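You operate a simulated robot arm through the tools that you are given. There is no shell and no other tool.

You run a simulated two-armed robot. Do the job below in one go: nothing can be reset, and whatever is moved stays where it is left.

JOB
Switch the light box off and put both its colour cards in drawer 1.
Fine: the red and yellow cards; SHADE back to 1, drawer shut; leave the cards on the black pad.

The check looks at the end state, three seconds after you hand in, the way a careful person would. Anything else that was tipped, shoved, dropped, spilled or broken makes it a failure.

ROBOT AND FRAMES
Two 7-joint arms with fingered hands on one trunk that stands fixed in place. Base frame: the origin is at the foot of the trunk, x ahead of it, y to its left, z up; the work surface is at about z = 800. Lengths are in mm, angles in degrees, forces in N, time in s.
The left shoulder is at [30, 136, 1205], the right one opposite. Each reaches about 1253 mm from its shoulder. Payload 5 kg a hand.
The tool frame of a hand sits at the grasp point between the pads (the TCP): z along the fingers, y along the line on which they close. The tips reach 42 mm beyond it. The gripper opens to 208 mm; its body begins 119 mm behind the TCP. The gripper is a hand of 4 fingers: y runs from the thumb to the fingers, the wrist lies at [0, 0, -332] in the tool frame, and closing takes about 1.5 s.
Orientation is that of the tool frame in the base frame, as [roll, pitch, yaw] about the fixed x, y, z axes, in that order (R = Rz(yaw) Ry(pitch) Rx(roll)). With the fingers straight down and closing along the base's y, the tool's x points along the base's -x, its y along +y and its z along -z.

CONTROLS
- The arms move only by the tool step_arm. It takes "left_rows", "right_rows" or both (then of equal length, played together; a hand with none holds still); each is a list of rows, each an object (a shift or turn left out is 0, a gripper value left out holds the last) with "translation": the shift along the base's x, y, z in units of 300 mm (1.0 is 300 mm), a list of three; "rotation": the turn, a rotation vector about the base's x, y, z in units of 90 degrees (1.0 is 90 degrees), a list of three. In form: [{"translation": [dx, dy, dz], "rotation": [ax, ay, az]}, ...]. A call has 1 to 20 rows; each row is the pose to reach, as a shift and turn from the pose commanded when the call began. "left_claw" and "right_claw" are, for a hand that has rows, the finger opening in m, from 0 to 0.208, set as the call begins (left out, the last holds). A call with a number of a shift or a turn outside -1 to 1 is refused whole. A row lasts 0.2 s, in which the tool goes at most 50 mm and 8.6 degrees; a call with a longer step from one row to the next is refused whole, and so is a gripper value outside its range. A pose out of reach is approached as far as the arm can. The call stops where the force on the tool passes 40 N (or 10 N more than at its start, if that is more) or the arm is blocked; 0.2 s more then pass. The fingers move at their own pace (about 72 mm/s each) and stop on an object; they squeeze with about 34 N. The grip force told is the motor's: it shows also when the fingers shut on nothing. Time passes only in rows, and 0.2 s behind the last, so rows that repeat a pose let the fingers close. The reply holds the time, the measured pose of the TCP, the force on the tool along the base axes, the opening and the grip force, in the units named above and with some noise, with the torque about the TCP (base axes, N m) and any sound that the robot's microphone picked up, and new pictures: "pictures" is both (left out), scene, wrist or none (wrist: the cameras of the hands that moved).
- Cameras (640 x 400 px; columns grow to the right, rows downward): "scene" is now at [27.4, -45.2, 1925.4]; the picture's right is [-0.60, -0.80, 0.00], its down [-0.65, 0.48, -0.59] and it looks along [0.47, -0.35, -0.81] (base axes); focal length 348 px, centre (320, 200). "left" rides on the left gripper at [-101, 0, -145] in its tool frame; the picture's right is [0.00, -1.00, 0.00], its down [0.82, 0.00, -0.57] and it looks along [0.57, 0.00, 0.82] (tool axes); focal length 261 px, centre (320, 200). "right" rides on the right gripper at [101, 0, -145] in its tool frame; the picture's right is [0.00, 1.00, 0.00], its down [-0.82, 0.00, -0.57] and it looks along [-0.57, 0.00, 0.82] (tool axes); focal length 261 px, centre (320, 200).
- lift_body(by): moves the trunk up (or, below 0, down) by that many mm; the arms and the scene camera ride with it, the base frame stays. It gives what a move gives, with no picture.
- finger_targets(finger1, finger2, finger3, thumb_bend, hand): sets how far each is bent, from 0 (flat) to 1 (curled in); at 0.3 the hand is open as for a grip, at 0.7 the pads meet at the TCP. One left out holds its place. A second passes; each finger stops where it meets its share of the squeeze, and holds until it gets a number again. A gripper value or a shape takes the hand back. It gives what a move gives, with no picture; readings hold the bend of each and the force on the fingers (four entries, about 0 where the hand has none), thumb and palm.
- set_grasp(shape, hand): the hand has 4 fingers and takes this shape, open, in about a second: jaw (thumb against the fingers, like two jaws); tri (thumb and two fingers); tip (a fingertip pinch); poke (one finger out to press); point (the index stretched); flat (the hand flat); cup (the hand cupped); fist (a fist). The gripper value then closes the fingers along that shape, each until it touches; the sizes above hold for jaw. It gives what a move gives, with no picture.
- head_to(pan, tilt): turns the head with the scene camera to pan (to the left, within 143 degrees either way) and tilt (down, from -29 to 69), counted from straight ahead of the robot. It gives what a move gives, and a new picture of the scene camera.
- point_at(camera, pixels): for up to 12 pixels [column, row] of the newest picture of that camera ("zoom" is the newest enlarged one), the place [x, y, z] in the base frame of the surface seen there, good to about 2 mm. The clock stands still meanwhile.
- inspect(camera, box): a new picture of the part [left, top, right, bottom] of that camera's present view, enlarged. The clock stands still meanwhile.
- finish_job(): hands the job in; it is judged then, once.

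Open the grippers and draw the arms clear of the work before you hand the job in, unless the task says otherwise.

The tools are called after "Emit:" as name(argument=value, ...) on one line, values as JSON. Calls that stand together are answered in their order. step_arm: Moves the arms, as the interface text tells. Its arguments: {"type":"object","properties":{"left_rows":{"type":"array"},"left_claw":{"type":"number"},"right_rows":{"type":"array"},"right_claw":{"type":"number"},"pictures":{"type":"string","enum":["both","scene","wrist","none"]}},"required":[]} The other tools are called the same way: lift_body (by) moves the trunk up or down; set_grasp (shape, hand) gives the hand a shape; finger_targets (finger1, finger2, finger3, thumb_bend, hand) moves the fingers one by one; head_to (pan, tilt) turns the head that bears the scene camera; point_at (camera, pixels) gives the place of the surface under pixels of a picture; inspect (camera, box) takes an enlarged picture of a part of a camera's view; finish_job () hands the job in.

At the start:

```text
clock: 0.0
left_ee_pos: [649.4, -59.7, 1154.5]
left_tcp_rot: [-180.0, 0.0, 180.0]
left_ft_force: [-0.1, 0.1, -0.9]
left_torque: [-0.01, -0.02, 0.03]
left_finger_gap: 208.0
left_finger_force: 0.0
left_shape: jaw
left_bend: [0.3, 0.3, 0.3, 0.3]
left_finger forces: [0.0, 0.1, 0.1, 0.0, 0.0, 0.0]
right_ee_pos: [543.7, -571.6, 1153.5]
right_tcp_rot: [-179.9, 0.0, -180.0]
right_ft_force: [0.1, -1.3, 0.5]
right_torque: [-0.03, 0.02, 0.01]
right_finger_gap: 207.4
right_finger_force: 0.1
right_shape: jaw
right_bend: [0.3, 0.3, 0.3, 0.3]
right_finger forces: [0.0, 0.1, 0.0, 0.0, 0.0, 0.1]
trunk travel left (down, up): [-225.0, 265.0]
head pan, tilt (commanded): [-36.8, 53.8]
```

scene: 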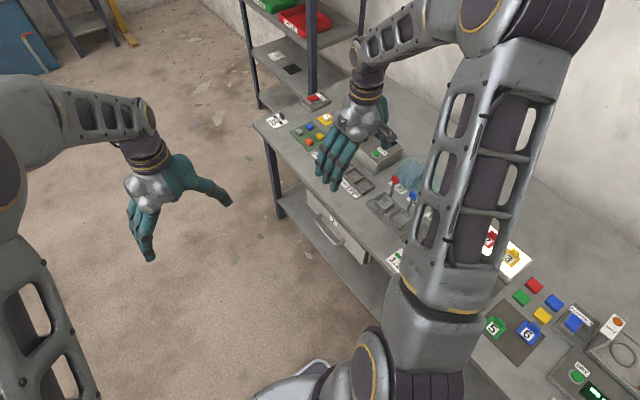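
right: 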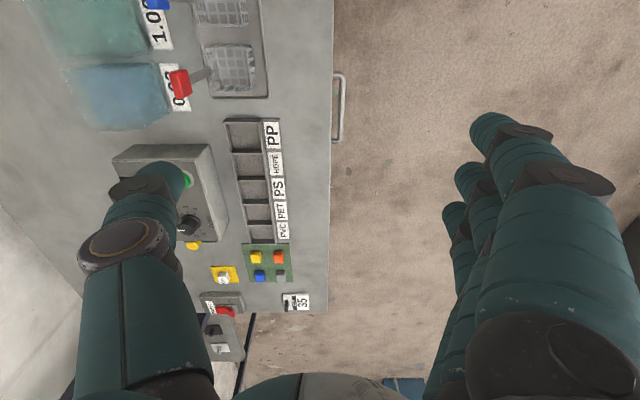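
left: 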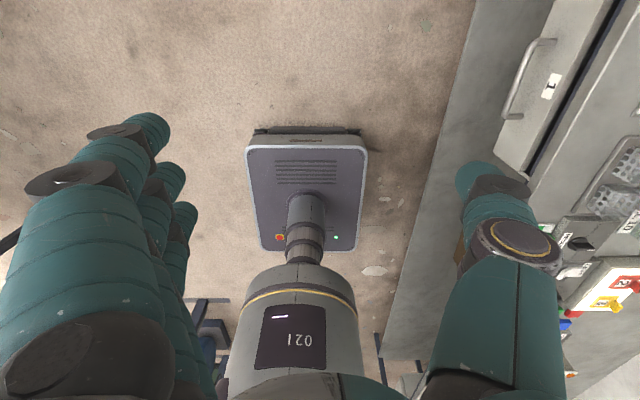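

The scene picture shows the bench to the right-ahead with a light box (white glowing panel, about px 505,255) hidden partly behind the right arm. I turn the head to see the bench better.

Emit:
head_to(pan=-55, tilt=50)

Emit:
inspect(camera="scene", box=[240, 100, 640, 350])

```text
clock: 0.8
left_ee_pos: [649.2, -59.7, 1153.6]
left_tcp_rot: [179.9, 0.0, -180.0]
left_ft_force: [1.0, -0.9, 0.1]
left_torque: [0.01, 0.01, 0.0]
left_finger_gap: 208.1
left_finger_force: 0.0
left_shape: jaw
left_bend: [0.3, 0.3, 0.3, 0.3]
left_finger forces: [0.1, 0.1, 0.0, 0.0, 0.1, 0.0]
right_ee_pos: [545.3, -572.5, 1152.5]
right_tcp_rot: [-179.9, -0.1, -180.0]
right_ft_force: [0.4, 0.1, 0.0]
right_torque: [0.04, 0.0, 0.04]
right_finger_gap: 207.8
right_finger_force: 0.0
right_shape: jaw
right_bend: [0.3, 0.3, 0.3, 0.3]
right_finger forces: [0.0, 0.1, 0.0, 0.0, 0.1, 0.0]
trunk travel left (down, up): [-225.0, 265.0]
head pan, tilt (commanded): [-55.0, 50.0]
```

scene: 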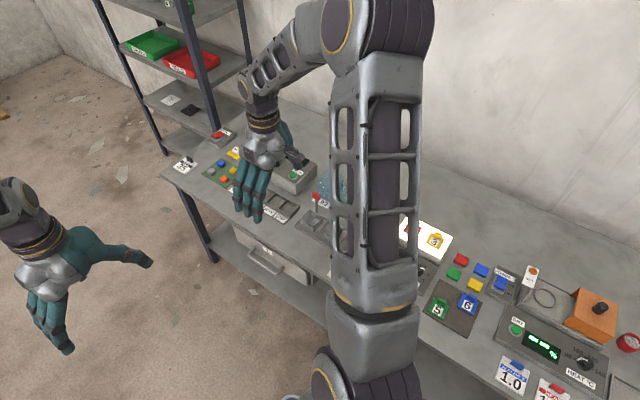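

```text
1.60 times, centred on (440, 225) of scene
```

zoom: 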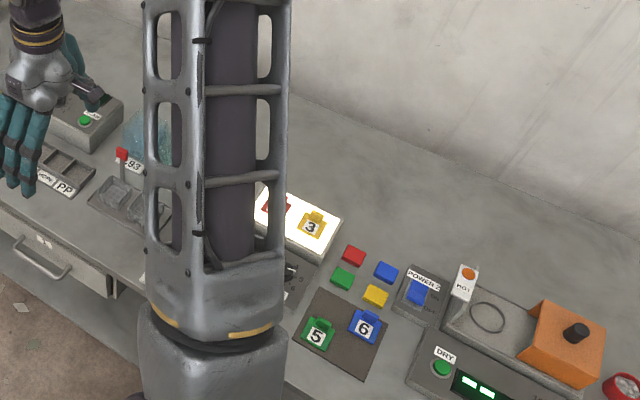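

The right forearm hides the light box (zoom about px 300,220). I measure some visible places to learn the layout before moving.

Emit:
point_at(camera="zoom", pixels=[[312, 227], [335, 240], [355, 255], [317, 333], [365, 325], [415, 292], [300, 350], [380, 375], [45, 260], [110, 290], [150, 390], [560, 240]])

Emit:
point_at(camera="scene", pixels=[[175, 178], [275, 260], [230, 220], [310, 280], [297, 172], [280, 210], [232, 130], [570, 320], [470, 380], [470, 190]])

```text
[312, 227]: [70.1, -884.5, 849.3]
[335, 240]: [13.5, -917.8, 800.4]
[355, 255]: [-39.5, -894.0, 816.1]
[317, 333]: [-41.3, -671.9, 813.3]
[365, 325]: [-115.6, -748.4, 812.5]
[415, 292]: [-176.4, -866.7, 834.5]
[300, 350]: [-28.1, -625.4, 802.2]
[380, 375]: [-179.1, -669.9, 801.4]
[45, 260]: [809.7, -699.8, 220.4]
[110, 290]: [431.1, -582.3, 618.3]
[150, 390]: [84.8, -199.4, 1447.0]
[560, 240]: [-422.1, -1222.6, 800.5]
```

```text
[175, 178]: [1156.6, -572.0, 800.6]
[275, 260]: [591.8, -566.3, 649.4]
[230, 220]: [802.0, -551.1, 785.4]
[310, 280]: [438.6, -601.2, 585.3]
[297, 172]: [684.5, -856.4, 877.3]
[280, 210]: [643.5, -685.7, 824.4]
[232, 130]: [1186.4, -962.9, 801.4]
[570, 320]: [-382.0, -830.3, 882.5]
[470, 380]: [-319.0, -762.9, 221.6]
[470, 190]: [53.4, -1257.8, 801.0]
```

The bench runs along x with its front edge near y = -550, the light box near [70..150, -885, 850]. The left wrist picture shows the box and drawer at right (px 600,290 and 540,90), so I enlarge that.

Emit:
inspect(camera="left", box=[480, 180, 640, 400])

Emit:
inspect(camera="left", box=[480, 0, 640, 200])

Emit:
inspect(camera="right", box=[60, 0, 380, 370])

```text
1.82 times, centred on (560, 290) of left
```

zoom: 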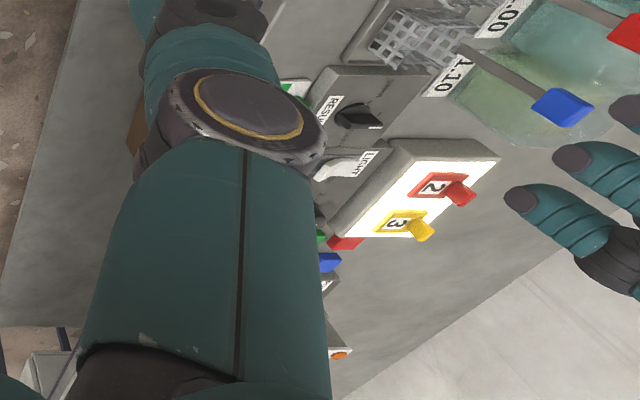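

```text
2.00 times, centred on (560, 100) of left
```

zoom: 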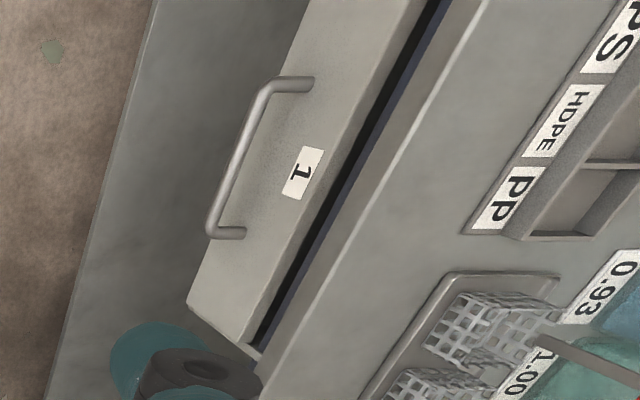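

```text
1.08 times, centred on (220, 185) of right (not enlarged: the box is as wide or as high as the picture)
```

zoom: 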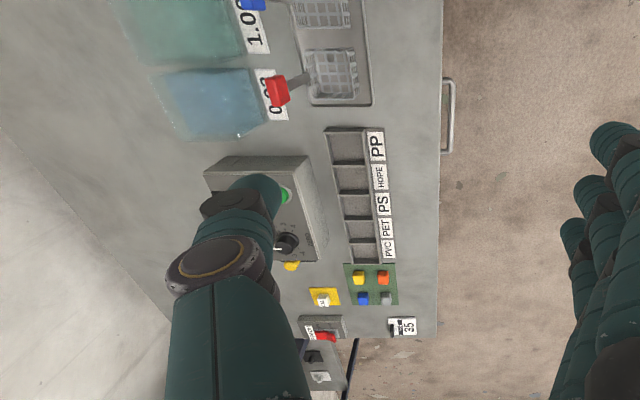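

The light box has LIGHT and RESET controls next to it and cards 2 (red) and 3 (yellow) with upright tabs; drawer 1's handle is near x 520–650. I move the right hand forward and up so that its forearm clears the scene view.

Emit:
step_arm(right_rows=[{"translation": [0.14, 0, 0.04]}, {"translation": [0.28, 0, 0.08]}, {"translation": [0.42, 0, 0.12]}, {"translation": [0.56, 0, 0.16]}, {"translation": [0.7, 0, 0.2]}, {"translation": [0.84, 0, 0.24]}, {"translation": [0.98, 0, 0.28]}], pictures="scene")

```text
clock: 2.4
left_ee_pos: [651.5, -59.3, 1150.7]
left_tcp_rot: [-180.0, -0.2, -180.0]
left_ft_force: [1.8, 1.7, -1.7]
left_torque: [-0.14, 0.33, 0.01]
left_finger_gap: 207.8
left_finger_force: 0.1
left_shape: jaw
left_bend: [0.3, 0.3, 0.3, 0.3]
left_finger forces: [0.0, 0.1, 0.1, 0.1, 0.1, 0.0]
right_ee_pos: [840.9, -574.3, 1235.6]
right_tcp_rot: [-180.0, -0.2, 179.9]
right_ft_force: [1.5, -2.7, 2.4]
right_torque: [0.27, 0.13, -0.03]
right_finger_gap: 207.9
right_finger_force: 0.1
right_shape: jaw
right_bend: [0.3, 0.3, 0.3, 0.3]
right_finger forces: [0.0, 0.0, 0.1, 0.0, 0.0, 0.0]
trunk travel left (down, up): [-225.0, 265.0]
head pan, tilt (commanded): [-55.0, 50.0]
```

scene: 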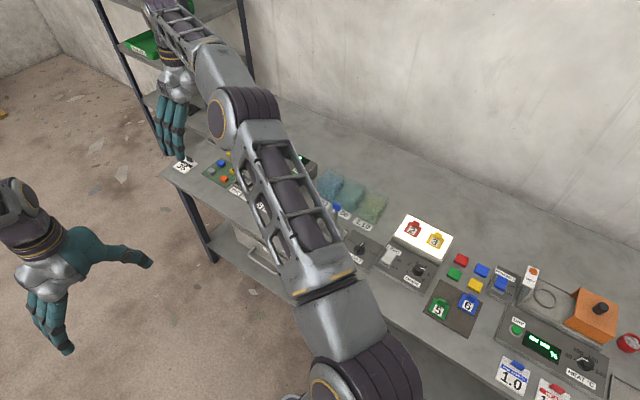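

The light box is now visible at about px (420,240) with a LIGHT switch (390,255) and a knob (418,270). I enlarge it.

Emit:
inspect(camera="scene", box=[340, 200, 500, 300])

Emit:
inspect(camera="scene", box=[370, 215, 450, 295])

```text
4.00 times, centred on (420, 250) of scene
```

zoom: 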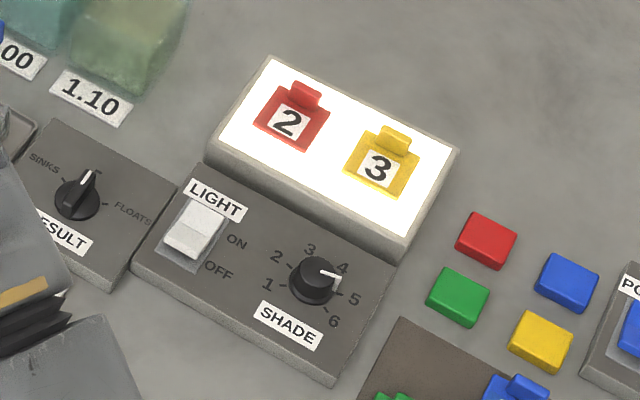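

```text
5.00 times, centred on (410, 255) of scene
```

zoom: 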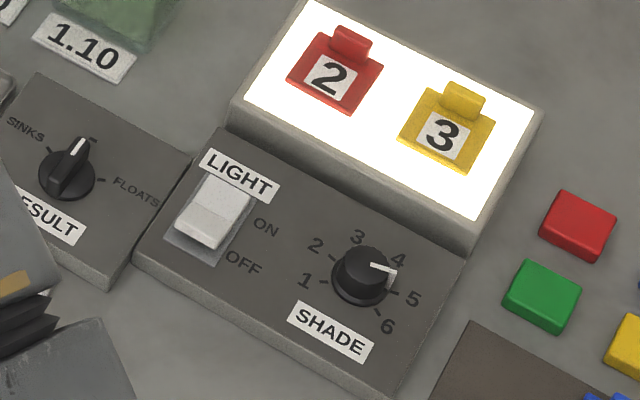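

I measure the controls and the cards in this newest enlarged picture.

Emit:
point_at(camera="zoom", pixels=[[215, 185], [205, 230], [200, 210], [245, 190], [362, 262], [395, 270], [377, 265], [345, 290], [352, 36], [340, 80], [460, 95], [440, 140]])

Emit:
point_at(camera="zoom", pixels=[[292, 72], [320, 32], [382, 65], [352, 112], [345, 45], [370, 45], [335, 30], [262, 225], [318, 281], [332, 258], [378, 312], [398, 293]])

Emit:
point_at(camera="zoom", pixels=[[220, 130], [135, 255], [395, 395], [465, 262], [300, 5], [235, 100], [540, 110], [475, 220], [245, 225], [170, 235], [420, 97], [470, 170]])

```text
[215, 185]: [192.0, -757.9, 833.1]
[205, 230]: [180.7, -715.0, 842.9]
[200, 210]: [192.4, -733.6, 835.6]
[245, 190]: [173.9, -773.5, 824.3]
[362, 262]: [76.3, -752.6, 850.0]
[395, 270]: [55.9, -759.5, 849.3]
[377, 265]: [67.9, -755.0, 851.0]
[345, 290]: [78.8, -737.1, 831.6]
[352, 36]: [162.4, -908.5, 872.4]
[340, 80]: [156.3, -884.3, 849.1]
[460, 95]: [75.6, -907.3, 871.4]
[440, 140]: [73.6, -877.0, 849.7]
```

```text
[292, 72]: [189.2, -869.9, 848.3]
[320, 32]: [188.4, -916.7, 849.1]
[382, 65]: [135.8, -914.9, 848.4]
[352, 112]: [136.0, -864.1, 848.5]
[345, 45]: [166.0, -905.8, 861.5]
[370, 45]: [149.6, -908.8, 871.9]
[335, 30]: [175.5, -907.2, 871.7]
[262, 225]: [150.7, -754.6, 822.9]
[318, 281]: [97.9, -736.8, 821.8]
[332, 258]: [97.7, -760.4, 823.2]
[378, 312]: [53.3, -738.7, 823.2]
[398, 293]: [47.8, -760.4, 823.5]
```

```text
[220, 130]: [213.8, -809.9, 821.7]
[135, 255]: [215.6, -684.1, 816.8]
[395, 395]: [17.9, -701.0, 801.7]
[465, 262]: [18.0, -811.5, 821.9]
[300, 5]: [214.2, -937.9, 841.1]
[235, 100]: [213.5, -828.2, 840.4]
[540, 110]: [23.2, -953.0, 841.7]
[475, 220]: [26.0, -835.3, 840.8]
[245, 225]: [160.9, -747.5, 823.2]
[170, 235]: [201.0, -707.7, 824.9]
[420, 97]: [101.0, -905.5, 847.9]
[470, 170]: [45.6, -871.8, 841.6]
```

Key places: rocker LIGHT at about [187, -735], near (OFF) end raised at z 843; SHADE knob centre about [75, -752, 850] pointing near 5; cards on the box with tabs at [162, -908] and [75, -907], top z 872. Next I look at drawer 1 again through the left wrist camera to measure it.

Emit:
inspect(camera="left", box=[440, 0, 640, 125])

Emit:
inspect(camera="right", box=[0, 0, 640, 400])

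Emit:
inspect(camera="left", box=[460, 0, 640, 200])

```text
3.20 times, centred on (540, 62) of left
```

zoom: 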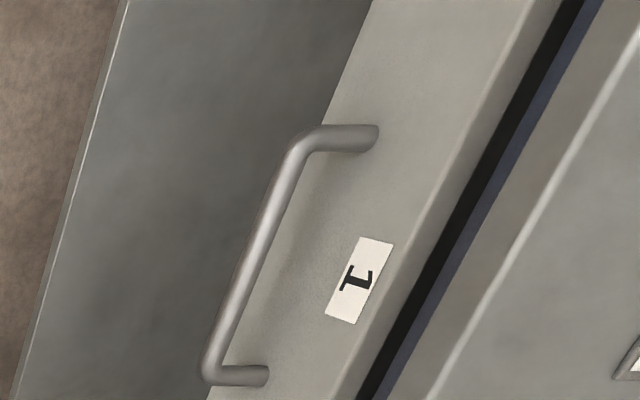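

```text
1.00 times, centred on (320, 200) of right (not enlarged: the box is as wide or as high as the picture)
```

zoom: 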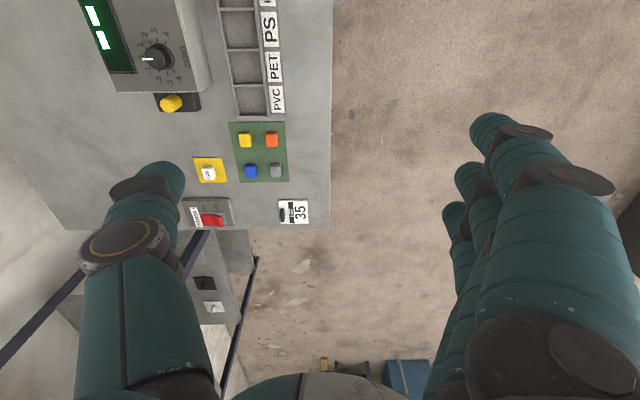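

```text
2.00 times, centred on (550, 100) of left
```

zoom: 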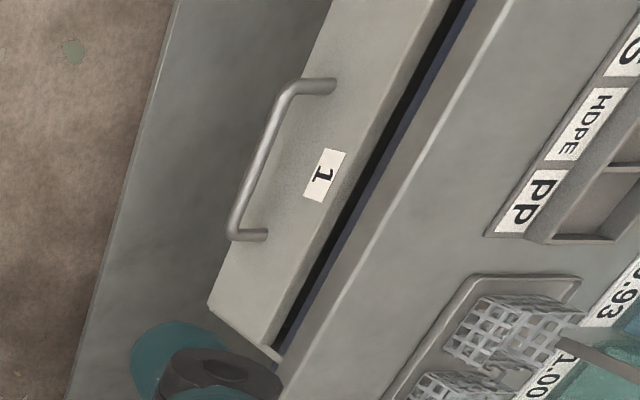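

The drawer handle shows in this last enlarged picture from (300,85) to (240,235). I measure it.

Emit:
point_at(camera="zoom", pixels=[[288, 92], [258, 160], [234, 225], [330, 84], [262, 235], [325, 175], [330, 10], [212, 305], [385, 130], [275, 350], [270, 280], [150, 300]])

Emit:
point_at(camera="zoom", pixels=[[420, 20], [300, 300], [380, 170], [295, 345], [400, 170], [470, 60], [350, 110], [400, 30]])

```text
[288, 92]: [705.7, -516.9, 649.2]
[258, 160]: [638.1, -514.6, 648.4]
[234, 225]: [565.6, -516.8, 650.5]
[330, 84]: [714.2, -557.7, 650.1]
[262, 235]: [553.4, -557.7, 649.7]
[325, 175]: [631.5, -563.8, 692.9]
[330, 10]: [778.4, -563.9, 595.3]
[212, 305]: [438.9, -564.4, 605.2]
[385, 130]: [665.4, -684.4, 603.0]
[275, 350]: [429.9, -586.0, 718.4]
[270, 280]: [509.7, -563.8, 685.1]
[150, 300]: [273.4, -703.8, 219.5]
```

```text
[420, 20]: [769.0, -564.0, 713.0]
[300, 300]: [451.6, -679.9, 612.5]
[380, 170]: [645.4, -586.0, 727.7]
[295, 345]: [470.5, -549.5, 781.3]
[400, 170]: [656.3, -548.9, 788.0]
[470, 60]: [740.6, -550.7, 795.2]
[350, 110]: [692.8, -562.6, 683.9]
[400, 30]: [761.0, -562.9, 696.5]
```

Drawer 1: face at y = -564, x 430–835, z 590–720; handle bar at y = -517, z = 650, x 560–710. Before shifting the left arm out of the way I check what stands on the left side.

Emit:
head_to(pan=25, tilt=45)

```text
clock: 3.9
left_ee_pos: [649.0, -60.1, 1153.4]
left_tcp_rot: [-180.0, -0.1, -180.0]
left_ft_force: [0.2, -0.2, 0.6]
left_torque: [0.0, -0.01, 0.01]
left_finger_gap: 207.7
left_finger_force: 0.0
left_shape: jaw
left_bend: [0.3, 0.3, 0.3, 0.3]
left_finger forces: [0.0, 0.0, 0.0, 0.0, 0.0, 0.0]
right_ee_pos: [839.0, -572.8, 1238.0]
right_tcp_rot: [180.0, -0.1, -180.0]
right_ft_force: [0.5, 0.4, 0.0]
right_torque: [0.01, 0.03, -0.01]
right_finger_gap: 208.0
right_finger_force: 0.0
right_shape: jaw
right_bend: [0.3, 0.3, 0.3, 0.3]
right_finger forces: [0.1, 0.0, 0.1, 0.0, 0.1, 0.0]
trunk travel left (down, up): [-225.0, 265.0]
head pan, tilt (commanded): [25.0, 45.0]
```

scene: 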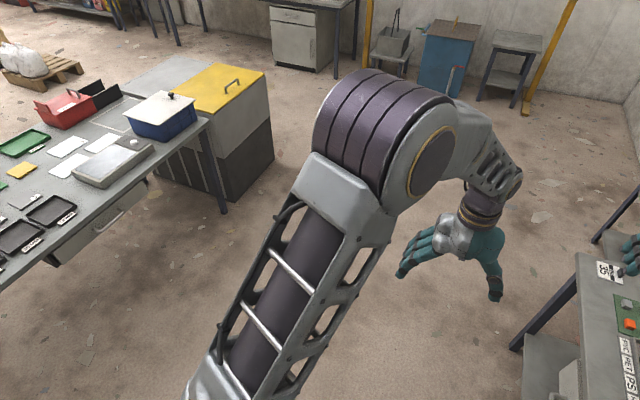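

A second bench stands on the left (corner near px 210,120), so I measure how near it is before moving the left arm.

Emit:
point_at(camera="scene", pixels=[[208, 122], [100, 225], [10, 280], [105, 220], [345, 200], [410, 80], [450, 240], [240, 290]])

Emit:
inspect(camera="scene", box=[0, 60, 240, 300])

```text
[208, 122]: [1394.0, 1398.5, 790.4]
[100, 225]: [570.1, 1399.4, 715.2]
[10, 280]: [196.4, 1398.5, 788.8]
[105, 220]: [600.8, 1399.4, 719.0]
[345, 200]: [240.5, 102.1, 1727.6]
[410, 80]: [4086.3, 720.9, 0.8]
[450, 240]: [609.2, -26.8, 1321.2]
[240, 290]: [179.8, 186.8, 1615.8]
```

```text
1.67 times, centred on (120, 180) of scene
```

zoom: 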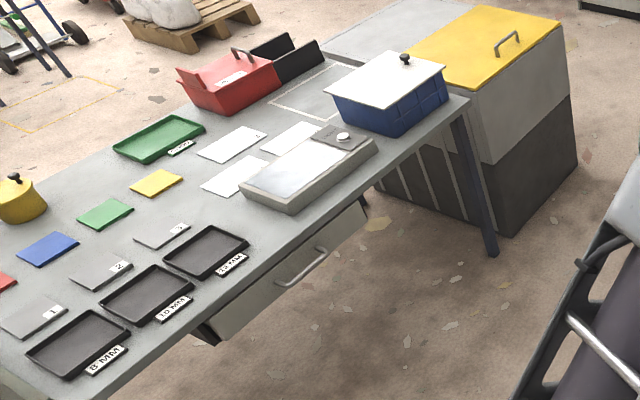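

The left bench is far away (edge at y = 1400), so there is free space. I shift the left hand 300 mm to the left out of the way.

Emit:
step_arm(left_rows=[{"translation": [0, 0.15, 0]}, {"translation": [0, 0.3, 0]}, {"translation": [0, 0.45, 0]}, {"translation": [0, 0.6, 0]}, {"translation": [0, 0.75, 0]}, {"translation": [0, 0.9, 0]}, {"translation": [0, 1.0, 0]}], pictures="none")

Emit:
head_to(pan=-35, tilt=52)

```text
clock: 5.5
left_ee_pos: [647.3, 242.1, 1154.0]
left_tcp_rot: [-180.0, 0.0, 179.9]
left_ft_force: [-0.6, 0.3, 0.1]
left_torque: [0.01, 0.02, -0.02]
left_finger_gap: 207.8
left_finger_force: 0.1
left_shape: jaw
left_bend: [0.3, 0.3, 0.3, 0.3]
left_finger forces: [0.0, 0.1, 0.0, 0.0, 0.0, 0.0]
right_ee_pos: [840.1, -571.9, 1237.3]
right_tcp_rot: [180.0, 0.0, -179.9]
right_ft_force: [-0.1, 1.2, -0.1]
right_torque: [-0.09, 0.01, 0.0]
right_finger_gap: 207.7
right_finger_force: 0.1
right_shape: jaw
right_bend: [0.3, 0.3, 0.3, 0.3]
right_finger forces: [0.0, 0.0, 0.1, 0.0, 0.0, 0.0]
trunk travel left (down, up): [-225.0, 265.0]
head pan, tilt (commanded): [25.0, 45.0]
```

```text
clock: 6.8
left_ee_pos: [649.2, 241.7, 1154.9]
left_tcp_rot: [179.9, 0.0, 179.9]
left_ft_force: [0.6, -0.2, 0.5]
left_torque: [0.0, 0.01, -0.03]
left_finger_gap: 207.7
left_finger_force: 0.0
left_shape: jaw
left_bend: [0.3, 0.3, 0.3, 0.3]
left_finger forces: [0.0, 0.1, 0.0, 0.0, 0.1, 0.0]
right_ee_pos: [839.2, -572.7, 1237.3]
right_tcp_rot: [180.0, 0.1, 180.0]
right_ft_force: [0.3, -0.6, -0.1]
right_torque: [-0.05, -0.04, 0.03]
right_finger_gap: 207.9
right_finger_force: 0.1
right_shape: jaw
right_bend: [0.3, 0.3, 0.3, 0.3]
right_finger forces: [0.0, 0.1, 0.1, 0.1, 0.0, 0.1]
trunk travel left (down, up): [-225.0, 265.0]
head pan, tilt (commanded): [-35.0, 52.0]
```

scene: 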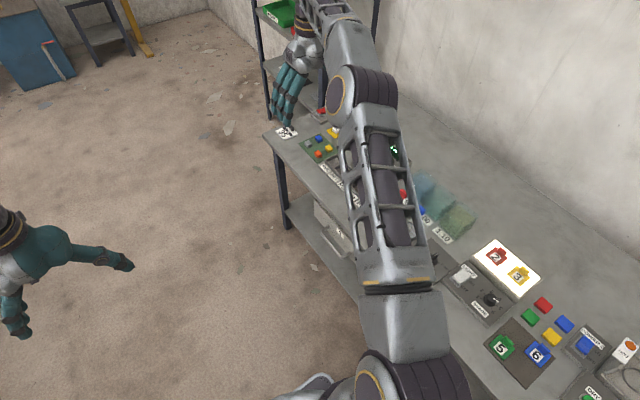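

The left arm is clear. I now bring the right hand in front of drawer 1, turning the fingers to point at the drawer (toward -y) with the thumb above and fingers below, at [634, -330, 1000] first.

Emit:
step_arm(right_rows=[{"translation": [-0.062, 0.073, -0.072], "rotation": [-0.091, 0, 0]}, {"translation": [-0.125, 0.147, -0.144], "rotation": [-0.182, 0, 0]}, {"translation": [-0.187, 0.22, -0.215], "rotation": [-0.273, 0, 0]}, {"translation": [-0.25, 0.293, -0.287], "rotation": [-0.364, 0, 0]}, {"translation": [-0.312, 0.367, -0.359], "rotation": [-0.455, 0, 0]}, {"translation": [-0.375, 0.44, -0.431], "rotation": [-0.546, 0, 0]}, {"translation": [-0.437, 0.514, -0.503], "rotation": [-0.637, 0, 0]}, {"translation": [-0.5, 0.587, -0.575], "rotation": [-0.728, 0, 0]}, {"translation": [-0.562, 0.66, -0.646], "rotation": [-0.819, 0, 0]}, {"translation": [-0.625, 0.734, -0.718], "rotation": [-0.91, 0, 0]}, {"translation": [-0.687, 0.807, -0.79], "rotation": [-1.0, 0, 0]}], right_claw=0.1)

```text
clock: 9.2
left_ee_pos: [648.6, 243.9, 1153.7]
left_tcp_rot: [-179.9, 0.1, 179.9]
left_ft_force: [0.2, 0.4, 0.0]
left_torque: [-0.09, 0.01, 0.04]
left_finger_gap: 207.8
left_finger_force: 0.0
left_shape: jaw
left_bend: [0.3, 0.3, 0.3, 0.3]
left_finger forces: [0.1, 0.1, 0.0, 0.0, 0.0, 0.0]
right_ee_pos: [634.7, -329.8, 999.1]
right_tcp_rot: [-89.8, 0.1, 180.0]
right_ft_force: [1.8, -0.4, 2.3]
right_torque: [0.18, 0.0, -0.16]
right_finger_gap: 100.8
right_finger_force: 0.1
right_shape: jaw
right_bend: [0.73, 0.73, 0.73, 0.7]
right_finger forces: [0.0, 0.0, 0.0, 0.1, 0.0, 0.1]
trunk travel left (down, up): [-225.0, 265.0]
head pan, tilt (commanded): [-35.0, 52.0]
```

scene: 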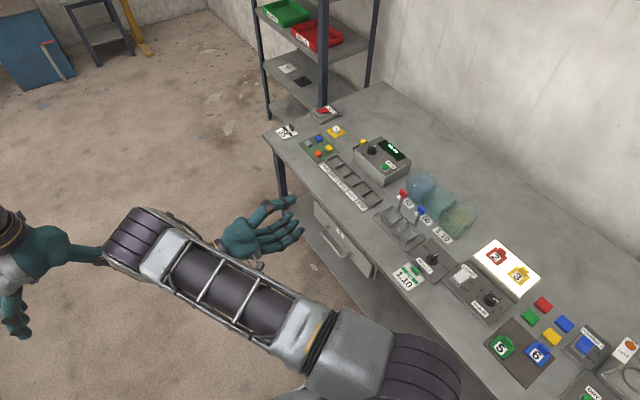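
right: 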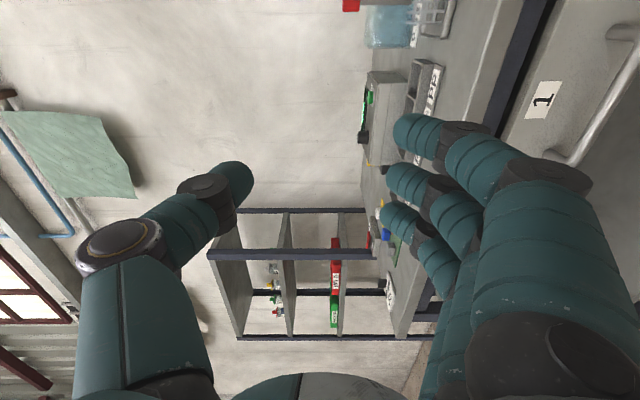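

The hand points at the drawer, but the right elbow (px 135,245) has swung toward the left hand (px 60,250). I measure the distance before going on.

Emit:
point_at(camera="scene", pixels=[[115, 255], [150, 230], [120, 235], [135, 270], [95, 250], [60, 245], [265, 240], [280, 235], [300, 350], [380, 300]])

```text
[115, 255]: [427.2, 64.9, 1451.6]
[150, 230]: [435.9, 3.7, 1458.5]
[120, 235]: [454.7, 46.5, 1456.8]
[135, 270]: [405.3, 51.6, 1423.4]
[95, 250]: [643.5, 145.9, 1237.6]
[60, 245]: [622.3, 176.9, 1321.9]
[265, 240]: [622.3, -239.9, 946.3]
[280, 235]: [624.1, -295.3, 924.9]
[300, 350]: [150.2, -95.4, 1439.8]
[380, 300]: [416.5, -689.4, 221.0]
```

The right elbow is about 250 mm from the left hand; pulling will bring it closer, so I move the left arm further out to the left first.

Emit:
step_arm(left_rows=[{"translation": [-0.04, 0.14, 0]}, {"translation": [-0.08, 0.28, 0]}, {"translation": [-0.12, 0.42, 0]}, {"translation": [-0.16, 0.56, 0]}, {"translation": [-0.2, 0.7, 0]}, {"translation": [-0.24, 0.84, 0]}, {"translation": [-0.28, 0.98, 0]}], pictures="none")

```text
clock: 10.8
left_ee_pos: [564.3, 537.8, 1152.2]
left_tcp_rot: [-179.9, -0.1, 179.8]
left_ft_force: [-0.4, 0.0, 0.7]
left_torque: [-0.03, 0.01, 0.01]
left_finger_gap: 207.9
left_finger_force: 0.1
left_shape: jaw
left_bend: [0.3, 0.3, 0.3, 0.3]
left_finger forces: [0.1, 0.0, 0.1, 0.1, 0.0, 0.1]
right_ee_pos: [632.4, -329.6, 998.8]
right_tcp_rot: [-89.9, 0.0, 179.9]
right_ft_force: [-0.2, 0.6, -0.4]
right_torque: [0.02, 0.0, 0.0]
right_finger_gap: 100.8
right_finger_force: 0.1
right_shape: jaw
right_bend: [0.73, 0.73, 0.73, 0.7]
right_finger forces: [0.0, 0.1, 0.0, 0.0, 0.0, 0.0]
trunk travel left (down, up): [-225.0, 265.0]
head pan, tilt (commanded): [-35.0, 52.0]
```

The left arm is out of the way. I lower the right hand in front of the drawer to about z = 702.

Emit:
step_arm(right_rows=[{"translation": [0, 0, -0.15]}, {"translation": [0, 0, -0.3]}, {"translation": [0, 0, -0.45]}, {"translation": [0, 0, -0.6]}, {"translation": [0, 0, -0.75]}, {"translation": [0, 0, -0.9]}, {"translation": [0, 0, -0.99]}])

```text
clock: 12.4
left_ee_pos: [563.1, 536.5, 1151.1]
left_tcp_rot: [-180.0, -0.1, 180.0]
left_ft_force: [0.2, -0.2, 0.6]
left_torque: [0.02, -0.03, 0.02]
left_finger_gap: 207.9
left_finger_force: 0.0
left_shape: jaw
left_bend: [0.3, 0.3, 0.3, 0.3]
left_finger forces: [0.0, 0.1, 0.0, 0.0, 0.0, 0.0]
right_ee_pos: [613.5, -350.6, 733.4]
right_tcp_rot: [-89.9, 0.1, -179.9]
right_ft_force: [0.3, -0.3, 0.3]
right_torque: [0.08, -0.03, -0.02]
right_finger_gap: 100.0
right_finger_force: 0.0
right_shape: jaw
right_bend: [0.73, 0.73, 0.73, 0.7]
right_finger forces: [0.0, 0.1, 0.0, 0.0, 0.0, 0.0]
right hand out of reach, approached as far as the arm can: row 6, 7
trunk travel left (down, up): [-225.0, 265.0]
head pan, tilt (commanded): [-35.0, 52.0]
```

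scene: 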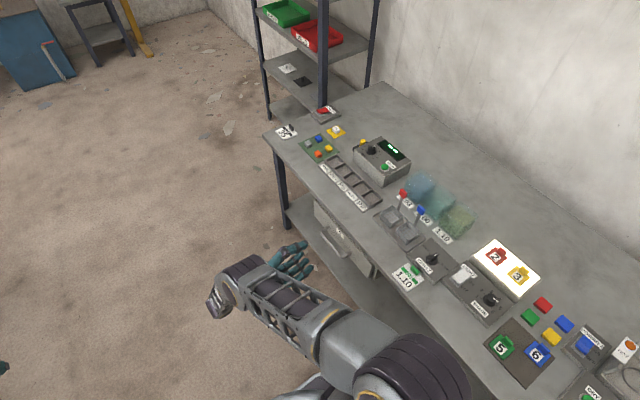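
right: 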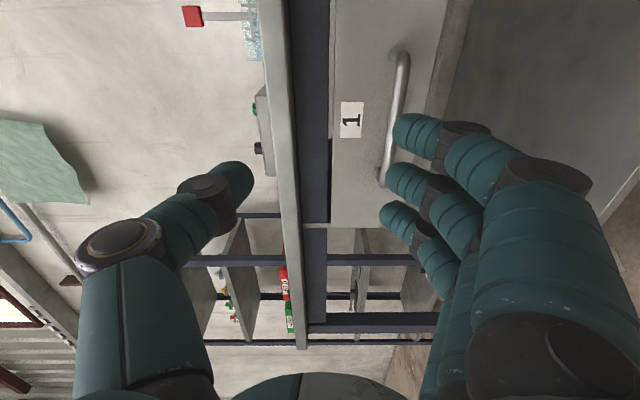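

The arm ran out of reach at z = 733 with the hand level (handle at px 400,110 in the wrist picture is ahead). I lower the trunk by 130 mm to gain reach.

Emit:
lift_body(by=-130)

```text
clock: 14.0
left_ee_pos: [564.4, 536.7, 1022.7]
left_tcp_rot: [-180.0, 0.0, 180.0]
left_ft_force: [-0.8, 0.5, 0.2]
left_torque: [0.0, -0.02, 0.01]
left_finger_gap: 207.9
left_finger_force: 0.0
left_shape: jaw
left_bend: [0.3, 0.3, 0.3, 0.3]
left_finger forces: [0.0, 0.0, 0.1, 0.0, 0.1, 0.1]
right_ee_pos: [613.4, -352.2, 601.5]
right_tcp_rot: [-90.1, 0.0, 179.9]
right_ft_force: [0.1, -0.6, 1.0]
right_torque: [0.02, -0.01, -0.03]
right_finger_gap: 100.2
right_finger_force: 0.0
right_shape: jaw
right_bend: [0.73, 0.73, 0.73, 0.7]
right_finger forces: [0.1, 0.0, 0.0, 0.0, 0.0, 0.1]
trunk travel left (down, up): [-95.0, 395.0]
head pan, tilt (commanded): [-35.0, 52.0]
```

The hand is now at [613, -352, 601]. I raise it to the handle height (z = 650) and move toward x = 634.

Emit:
step_arm(right_rows=[{"translation": [0.03, -0.03, 0.08]}, {"translation": [0.07, -0.07, 0.16]}, {"translation": [0.07, -0.07, 0.16]}])

```text
clock: 14.8
left_ee_pos: [563.7, 535.6, 1020.7]
left_tcp_rot: [-180.0, 0.0, 180.0]
left_ft_force: [-0.2, 0.1, -0.8]
left_torque: [-0.04, -0.01, -0.02]
left_finger_gap: 208.0
left_finger_force: 0.0
left_shape: jaw
left_bend: [0.3, 0.3, 0.3, 0.3]
left_finger forces: [0.0, 0.1, 0.0, 0.0, 0.1, 0.0]
right_ee_pos: [633.5, -373.9, 649.6]
right_tcp_rot: [-90.1, 0.1, 179.9]
right_ft_force: [-0.5, 1.2, 0.0]
right_torque: [0.03, 0.02, 0.03]
right_finger_gap: 100.1
right_finger_force: 0.1
right_shape: jaw
right_bend: [0.73, 0.73, 0.73, 0.7]
right_finger forces: [0.0, 0.0, 0.0, 0.0, 0.1, 0.1]
trunk travel left (down, up): [-95.0, 395.0]
head pan, tilt (commanded): [-35.0, 52.0]
```

scene: 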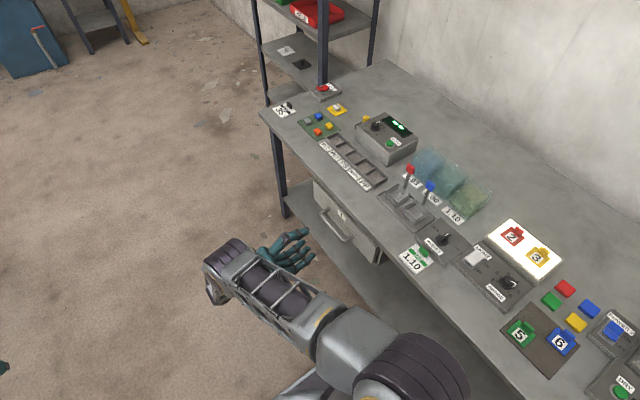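
right: 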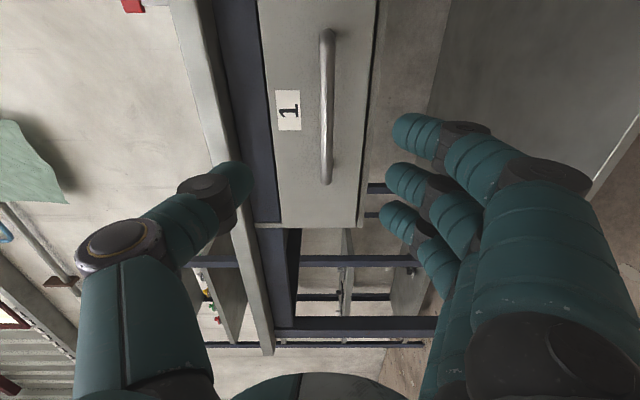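

The handle (px 327,110) lies centred between thumb and fingers. I measure the fingertips to know how deep they reach.

Emit:
point_at(camera="right", pixels=[[240, 170], [215, 195], [405, 125], [395, 175], [388, 212], [327, 60], [327, 160], [327, 110], [290, 200], [245, 190]])

```text
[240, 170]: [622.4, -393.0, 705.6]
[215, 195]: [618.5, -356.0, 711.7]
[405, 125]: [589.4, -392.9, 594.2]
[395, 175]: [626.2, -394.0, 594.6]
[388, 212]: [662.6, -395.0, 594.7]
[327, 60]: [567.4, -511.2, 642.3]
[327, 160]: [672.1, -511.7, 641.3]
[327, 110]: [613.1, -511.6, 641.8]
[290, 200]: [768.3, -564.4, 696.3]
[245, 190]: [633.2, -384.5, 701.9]
```

Tips reach about 22–25 mm past the TCP and the bar front is at y = -511. I advance 130 mm so the bar lies between the pads, stopping short of the face.

Emit:
step_arm(right_rows=[{"translation": [0, -0.11, -0.005]}, {"translation": [0, -0.22, -0.01]}, {"translation": [0, -0.33, -0.01]}, {"translation": [0, -0.44, -0.01]}, {"translation": [0, -0.44, -0.01]}])

```text
clock: 16.0
left_ee_pos: [563.5, 537.8, 1021.9]
left_tcp_rot: [-180.0, -0.1, -179.9]
left_ft_force: [-0.3, -0.5, -0.4]
left_torque: [-0.02, 0.01, -0.02]
left_finger_gap: 207.6
left_finger_force: 0.1
left_shape: jaw
left_bend: [0.3, 0.3, 0.3, 0.3]
left_finger forces: [0.0, 0.0, 0.1, 0.0, 0.1, 0.0]
right_ee_pos: [634.4, -505.6, 646.8]
right_tcp_rot: [-89.9, 0.0, -180.0]
right_ft_force: [0.2, -0.2, -0.2]
right_torque: [-0.02, -0.01, 0.01]
right_finger_gap: 100.0
right_finger_force: 0.0
right_shape: jaw
right_bend: [0.73, 0.73, 0.73, 0.7]
right_finger forces: [0.1, 0.1, 0.0, 0.0, 0.0, 0.1]
trunk travel left (down, up): [-95.0, 395.0]
head pan, tilt (commanded): [-35.0, 52.0]
```

scene: 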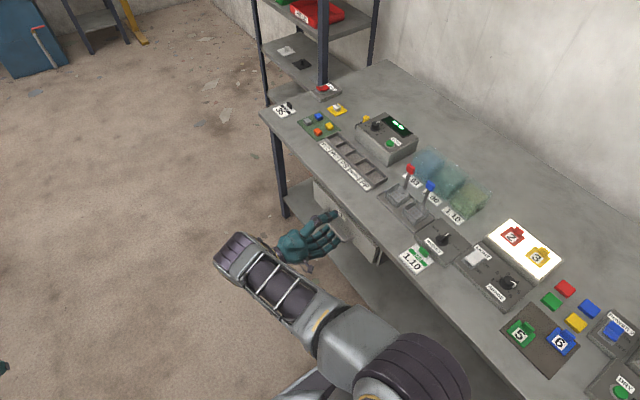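
right: 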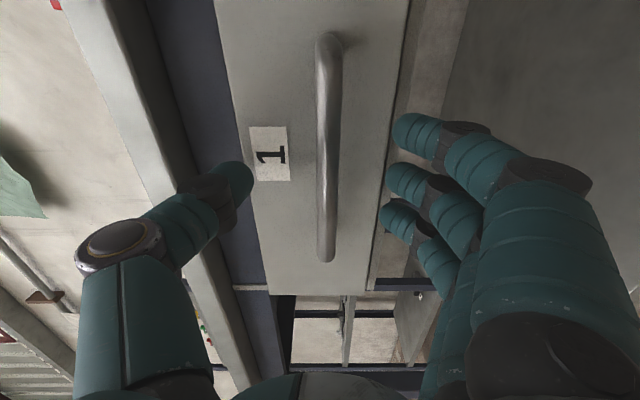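

The bar sits between thumb and fingers (px 327,150). I close the hand on it.

Emit:
step_arm(right_rows=[{}, {}, {}, {}, {}, {}, {}, {}], right_claw=0, pictures="wrist")

```text
clock: 17.8
left_ee_pos: [562.0, 538.2, 1020.4]
left_tcp_rot: [-180.0, 0.0, 180.0]
left_ft_force: [0.8, 0.5, 0.0]
left_torque: [-0.02, 0.03, 0.0]
left_finger_gap: 207.9
left_finger_force: 0.0
left_shape: jaw
left_bend: [0.3, 0.3, 0.3, 0.3]
left_finger forces: [0.0, 0.0, 0.0, 0.0, 0.1, 0.1]
right_ee_pos: [635.4, -505.2, 646.7]
right_tcp_rot: [-89.9, -0.1, -180.0]
right_ft_force: [-0.5, 1.6, 0.1]
right_torque: [0.01, 0.01, -0.03]
right_finger_gap: 0.2
right_finger_force: 34.1
right_shape: jaw
right_bend: [0.71, 0.68, 0.71, 0.69]
right_finger forces: [2.9, 0.0, 3.3, 0.1, 0.1, 0.0]
trunk travel left (down, up): [-95.0, 395.0]
head pan, tilt (commanded): [-35.0, 52.0]
```

right: 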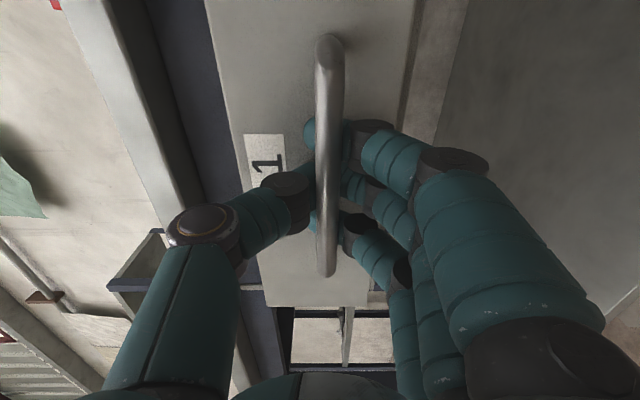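

The fingertips closed behind the bar (bar in front of them at px 327,150), so the handle is caged. I pull gently toward +y by 80 mm.

Emit:
step_arm(right_rows=[{"translation": [0, 0.05, 0]}, {"translation": [0, 0.1, 0]}, {"translation": [0, 0.16, 0]}, {"translation": [0, 0.22, 0]}, {"translation": [0, 0.27, 0]}])

```text
clock: 19.0
left_ee_pos: [563.7, 537.3, 1021.3]
left_tcp_rot: [180.0, 0.0, -180.0]
left_ft_force: [0.6, 0.0, 0.0]
left_torque: [0.0, 0.01, -0.01]
left_finger_gap: 207.7
left_finger_force: 0.1
left_shape: jaw
left_bend: [0.3, 0.3, 0.3, 0.3]
left_finger forces: [0.0, 0.0, 0.0, 0.1, 0.1, 0.0]
right_ee_pos: [635.3, -422.8, 646.9]
right_tcp_rot: [-89.9, 0.1, -179.9]
right_ft_force: [3.3, 1.2, 2.6]
right_torque: [0.04, 0.0, 0.09]
right_finger_gap: 0.3
right_finger_force: 33.7
right_shape: jaw
right_bend: [0.71, 0.68, 0.71, 0.69]
right_finger forces: [2.8, 0.0, 3.5, 0.0, 0.0, 0.0]
trunk travel left (down, up): [-95.0, 395.0]
head pan, tilt (commanded): [-35.0, 52.0]
```

scene: 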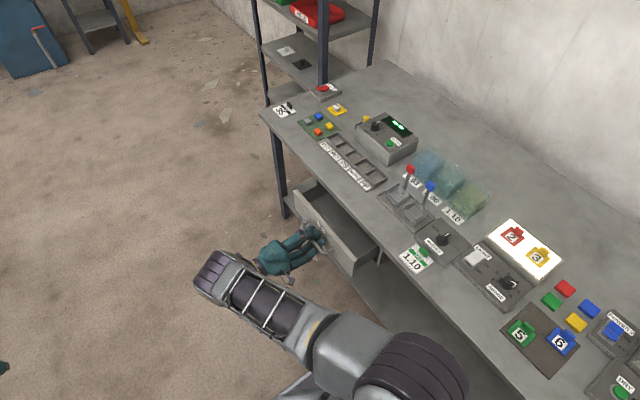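
right: 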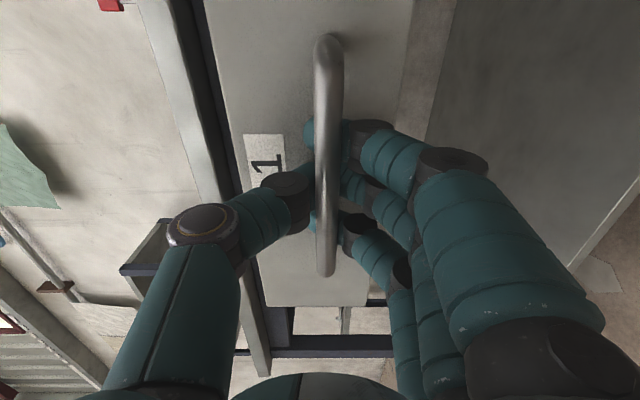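

The drawer is opening with little force. I pull a further 160 mm.

Emit:
step_arm(right_rows=[{"translation": [0, 0.07, 0]}, {"translation": [0, 0.14, 0]}, {"translation": [0, 0.21, 0]}, {"translation": [0, 0.28, 0]}, {"translation": [0, 0.35, 0]}, {"translation": [0, 0.42, 0]}, {"translation": [0, 0.48, 0]}, {"translation": [0, 0.53, 0]}])

```text
clock: 20.8
left_ee_pos: [564.1, 537.4, 1020.8]
left_tcp_rot: [-179.9, -0.1, -180.0]
left_ft_force: [-0.5, -0.2, 0.5]
left_torque: [0.03, -0.02, 0.0]
left_finger_gap: 207.8
left_finger_force: 0.1
left_shape: jaw
left_bend: [0.3, 0.3, 0.3, 0.3]
left_finger forces: [0.1, 0.1, 0.0, 0.1, 0.0, 0.0]
right_ee_pos: [634.3, -263.0, 646.8]
right_tcp_rot: [-90.0, 0.1, -180.0]
right_ft_force: [8.7, -1.0, 1.8]
right_torque: [0.11, -0.04, 0.13]
right_finger_gap: 0.0
right_finger_force: 34.0
right_shape: jaw
right_bend: [0.71, 0.68, 0.71, 0.69]
right_finger forces: [3.8, 0.0, 4.2, 0.0, 0.0, 0.1]
trunk travel left (down, up): [-95.0, 395.0]
head pan, tilt (commanded): [-35.0, 52.0]
```

scene: 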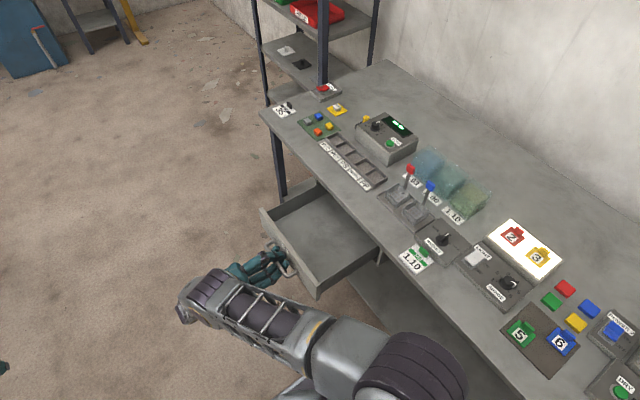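
right: 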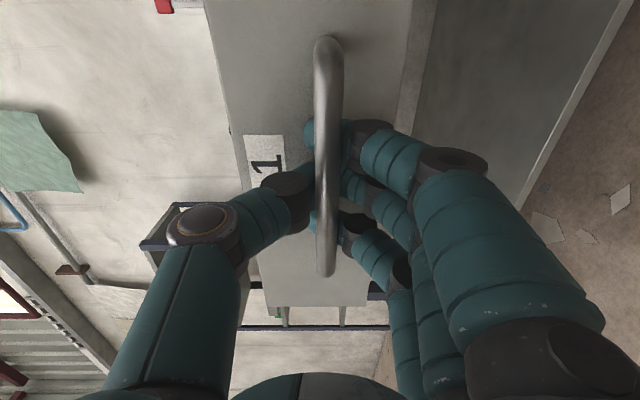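

The drawer is open about 240 mm and its inside is empty, so the "black pad" is the dark pad on the bench with cards 5 and 6. I open the hand and back off from the handle.

Emit:
step_arm(right_rows=[{}, {}, {}, {}, {}, {}, {"translation": [0, 0.1, 0]}, {"translation": [0, 0.2, 0]}, {"translation": [0, 0.26, 0]}], right_claw=0.1)

```text
clock: 22.8
left_ee_pos: [563.6, 537.7, 1020.7]
left_tcp_rot: [-180.0, 0.0, -180.0]
left_ft_force: [0.3, 0.1, 1.1]
left_torque: [-0.06, -0.01, 0.01]
left_finger_gap: 207.9
left_finger_force: 0.0
left_shape: jaw
left_bend: [0.3, 0.3, 0.3, 0.3]
left_finger forces: [0.0, 0.0, 0.0, 0.0, 0.0, 0.1]
right_ee_pos: [628.6, -202.7, 663.1]
right_tcp_rot: [-90.0, 0.0, -180.0]
right_ft_force: [0.6, -0.3, -0.1]
right_torque: [-0.01, 0.0, -0.03]
right_finger_gap: 100.1
right_finger_force: 0.0
right_shape: jaw
right_bend: [0.73, 0.73, 0.73, 0.7]
right_finger forces: [0.1, 0.0, 0.1, 0.1, 0.1, 0.1]
right hand out of reach, approached as far as the arm can: row 7, 8, 9
trunk travel left (down, up): [-95.0, 395.0]
head pan, tilt (commanded): [-35.0, 52.0]
```

scene: 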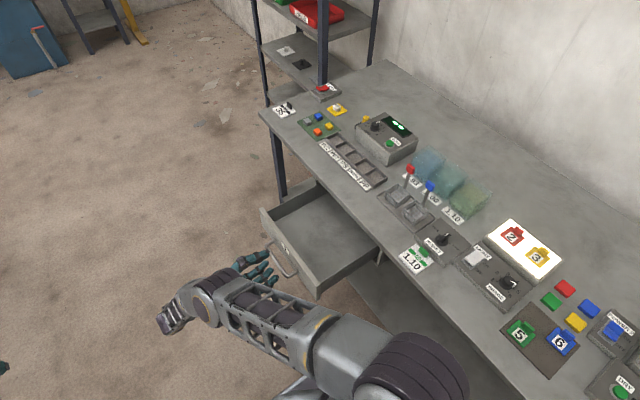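
right: 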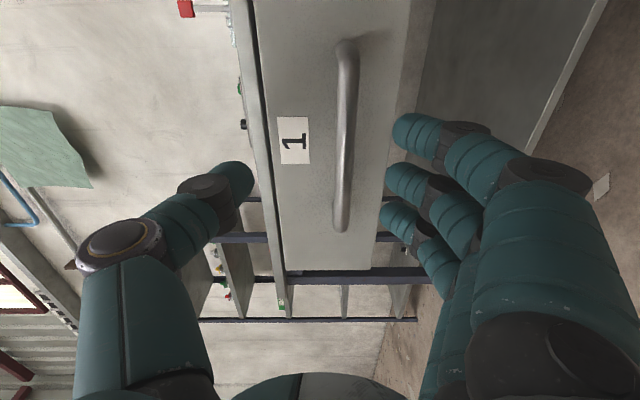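

The hand is free of the handle. I raise the trunk back by 130 mm, which also lifts the hand straight up.

Emit:
lift_body(by=130)

```text
clock: 24.4
left_ee_pos: [563.1, 537.5, 1150.0]
left_tcp_rot: [180.0, 0.0, -179.9]
left_ft_force: [1.1, 0.7, -0.8]
left_torque: [-0.04, 0.05, -0.02]
left_finger_gap: 207.9
left_finger_force: 0.0
left_shape: jaw
left_bend: [0.3, 0.3, 0.3, 0.3]
left_finger forces: [0.1, 0.0, 0.0, 0.0, 0.0, 0.1]
right_ee_pos: [628.9, -201.9, 792.1]
right_tcp_rot: [-90.1, 0.0, -180.0]
right_ft_force: [-0.5, -0.3, -0.2]
right_torque: [-0.02, -0.03, -0.01]
right_finger_gap: 100.4
right_finger_force: 0.0
right_shape: jaw
right_bend: [0.73, 0.73, 0.73, 0.7]
right_finger forces: [0.0, 0.0, 0.0, 0.0, 0.0, 0.0]
trunk travel left (down, up): [-225.0, 265.0]
head pan, tilt (commanded): [-35.0, 52.0]
```

Now I lift the hand, bring it back toward the light box and turn the fingers down again.

Emit:
step_arm(right_rows=[{"translation": [0, 0, 0.09], "rotation": [0.09, 0, 0]}, {"translation": [-0.03, 0, 0.18], "rotation": [0.18, 0, 0]}, {"translation": [-0.08, -0.03, 0.28], "rotation": [0.27, 0, 0]}, {"translation": [-0.14, -0.06, 0.38], "rotation": [0.36, 0, 0]}, {"translation": [-0.2, -0.12, 0.48], "rotation": [0.45, 0, 0]}, {"translation": [-0.27, -0.18, 0.58], "rotation": [0.54, 0, 0]}, {"translation": [-0.34, -0.24, 0.67], "rotation": [0.63, 0, 0]}, {"translation": [-0.42, -0.31, 0.76], "rotation": [0.72, 0, 0]}, {"translation": [-0.5, -0.38, 0.84], "rotation": [0.81, 0, 0]}, {"translation": [-0.58, -0.46, 0.92], "rotation": [0.9, 0, 0]}, {"translation": [-0.66, -0.55, 0.98], "rotation": [1.0, 0, 0]}])

```text
refused: row 11 steps farther than a row can; nothing moved
```

The last turn step was too large (9°). I even the steps out.

Emit:
step_arm(right_rows=[{"translation": [0, 0, 0.09], "rotation": [0.092, 0, 0]}, {"translation": [-0.03, 0, 0.18], "rotation": [0.184, 0, 0]}, {"translation": [-0.08, -0.03, 0.28], "rotation": [0.276, 0, 0]}, {"translation": [-0.14, -0.06, 0.38], "rotation": [0.368, 0, 0]}, {"translation": [-0.2, -0.12, 0.48], "rotation": [0.46, 0, 0]}, {"translation": [-0.27, -0.18, 0.58], "rotation": [0.552, 0, 0]}, {"translation": [-0.34, -0.24, 0.67], "rotation": [0.644, 0, 0]}, {"translation": [-0.42, -0.31, 0.76], "rotation": [0.736, 0, 0]}, {"translation": [-0.5, -0.38, 0.84], "rotation": [0.828, 0, 0]}, {"translation": [-0.58, -0.46, 0.92], "rotation": [0.92, 0, 0]}, {"translation": [-0.66, -0.55, 0.98], "rotation": [1.0, 0, 0]}])

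```text
clock: 26.8
left_ee_pos: [561.5, 537.0, 1152.3]
left_tcp_rot: [179.9, 0.1, -179.9]
left_ft_force: [0.1, -0.5, 0.3]
left_torque: [0.1, -0.13, 0.04]
left_finger_gap: 207.8
left_finger_force: 0.0
left_shape: jaw
left_bend: [0.3, 0.3, 0.3, 0.3]
left_finger forces: [0.0, 0.1, 0.0, 0.0, 0.0, 0.1]
right_ee_pos: [431.0, -368.4, 1089.3]
right_tcp_rot: [179.7, 0.2, -179.9]
right_ft_force: [-1.1, 0.1, -1.1]
right_torque: [0.03, -0.1, 0.01]
right_finger_gap: 100.1
right_finger_force: 0.0
right_shape: jaw
right_bend: [0.73, 0.73, 0.73, 0.7]
right_finger forces: [0.0, 0.1, 0.0, 0.0, 0.1, 0.0]
trunk travel left (down, up): [-225.0, 265.0]
head pan, tilt (commanded): [-35.0, 52.0]
```

scene: 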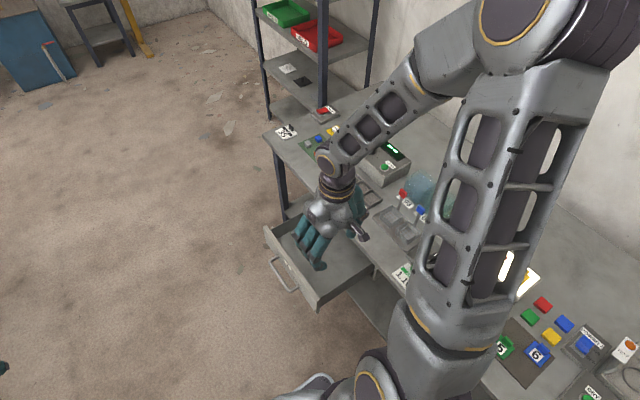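
right: 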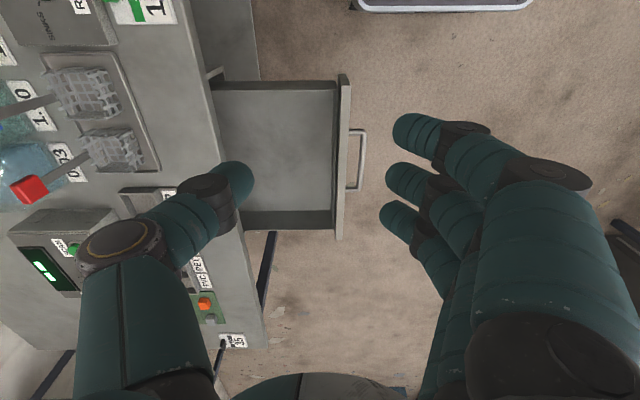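

The wrist picture shows the open drawer from above at (215–345, 80–235). I measure its inside.

Emit:
point_at(camera="right", pixels=[[225, 95], [325, 95], [325, 205], [270, 150], [250, 205], [340, 100], [345, 230], [215, 82], [330, 222], [290, 220], [360, 180], [220, 110]])

```text
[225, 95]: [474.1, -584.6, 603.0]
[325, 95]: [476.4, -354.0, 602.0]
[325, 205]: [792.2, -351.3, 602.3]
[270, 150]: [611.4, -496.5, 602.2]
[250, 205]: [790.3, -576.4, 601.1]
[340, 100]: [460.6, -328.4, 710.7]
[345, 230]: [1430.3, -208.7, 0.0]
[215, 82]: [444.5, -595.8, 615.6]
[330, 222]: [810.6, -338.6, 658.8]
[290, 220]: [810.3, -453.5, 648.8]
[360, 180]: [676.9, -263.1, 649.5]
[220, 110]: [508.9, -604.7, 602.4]
```

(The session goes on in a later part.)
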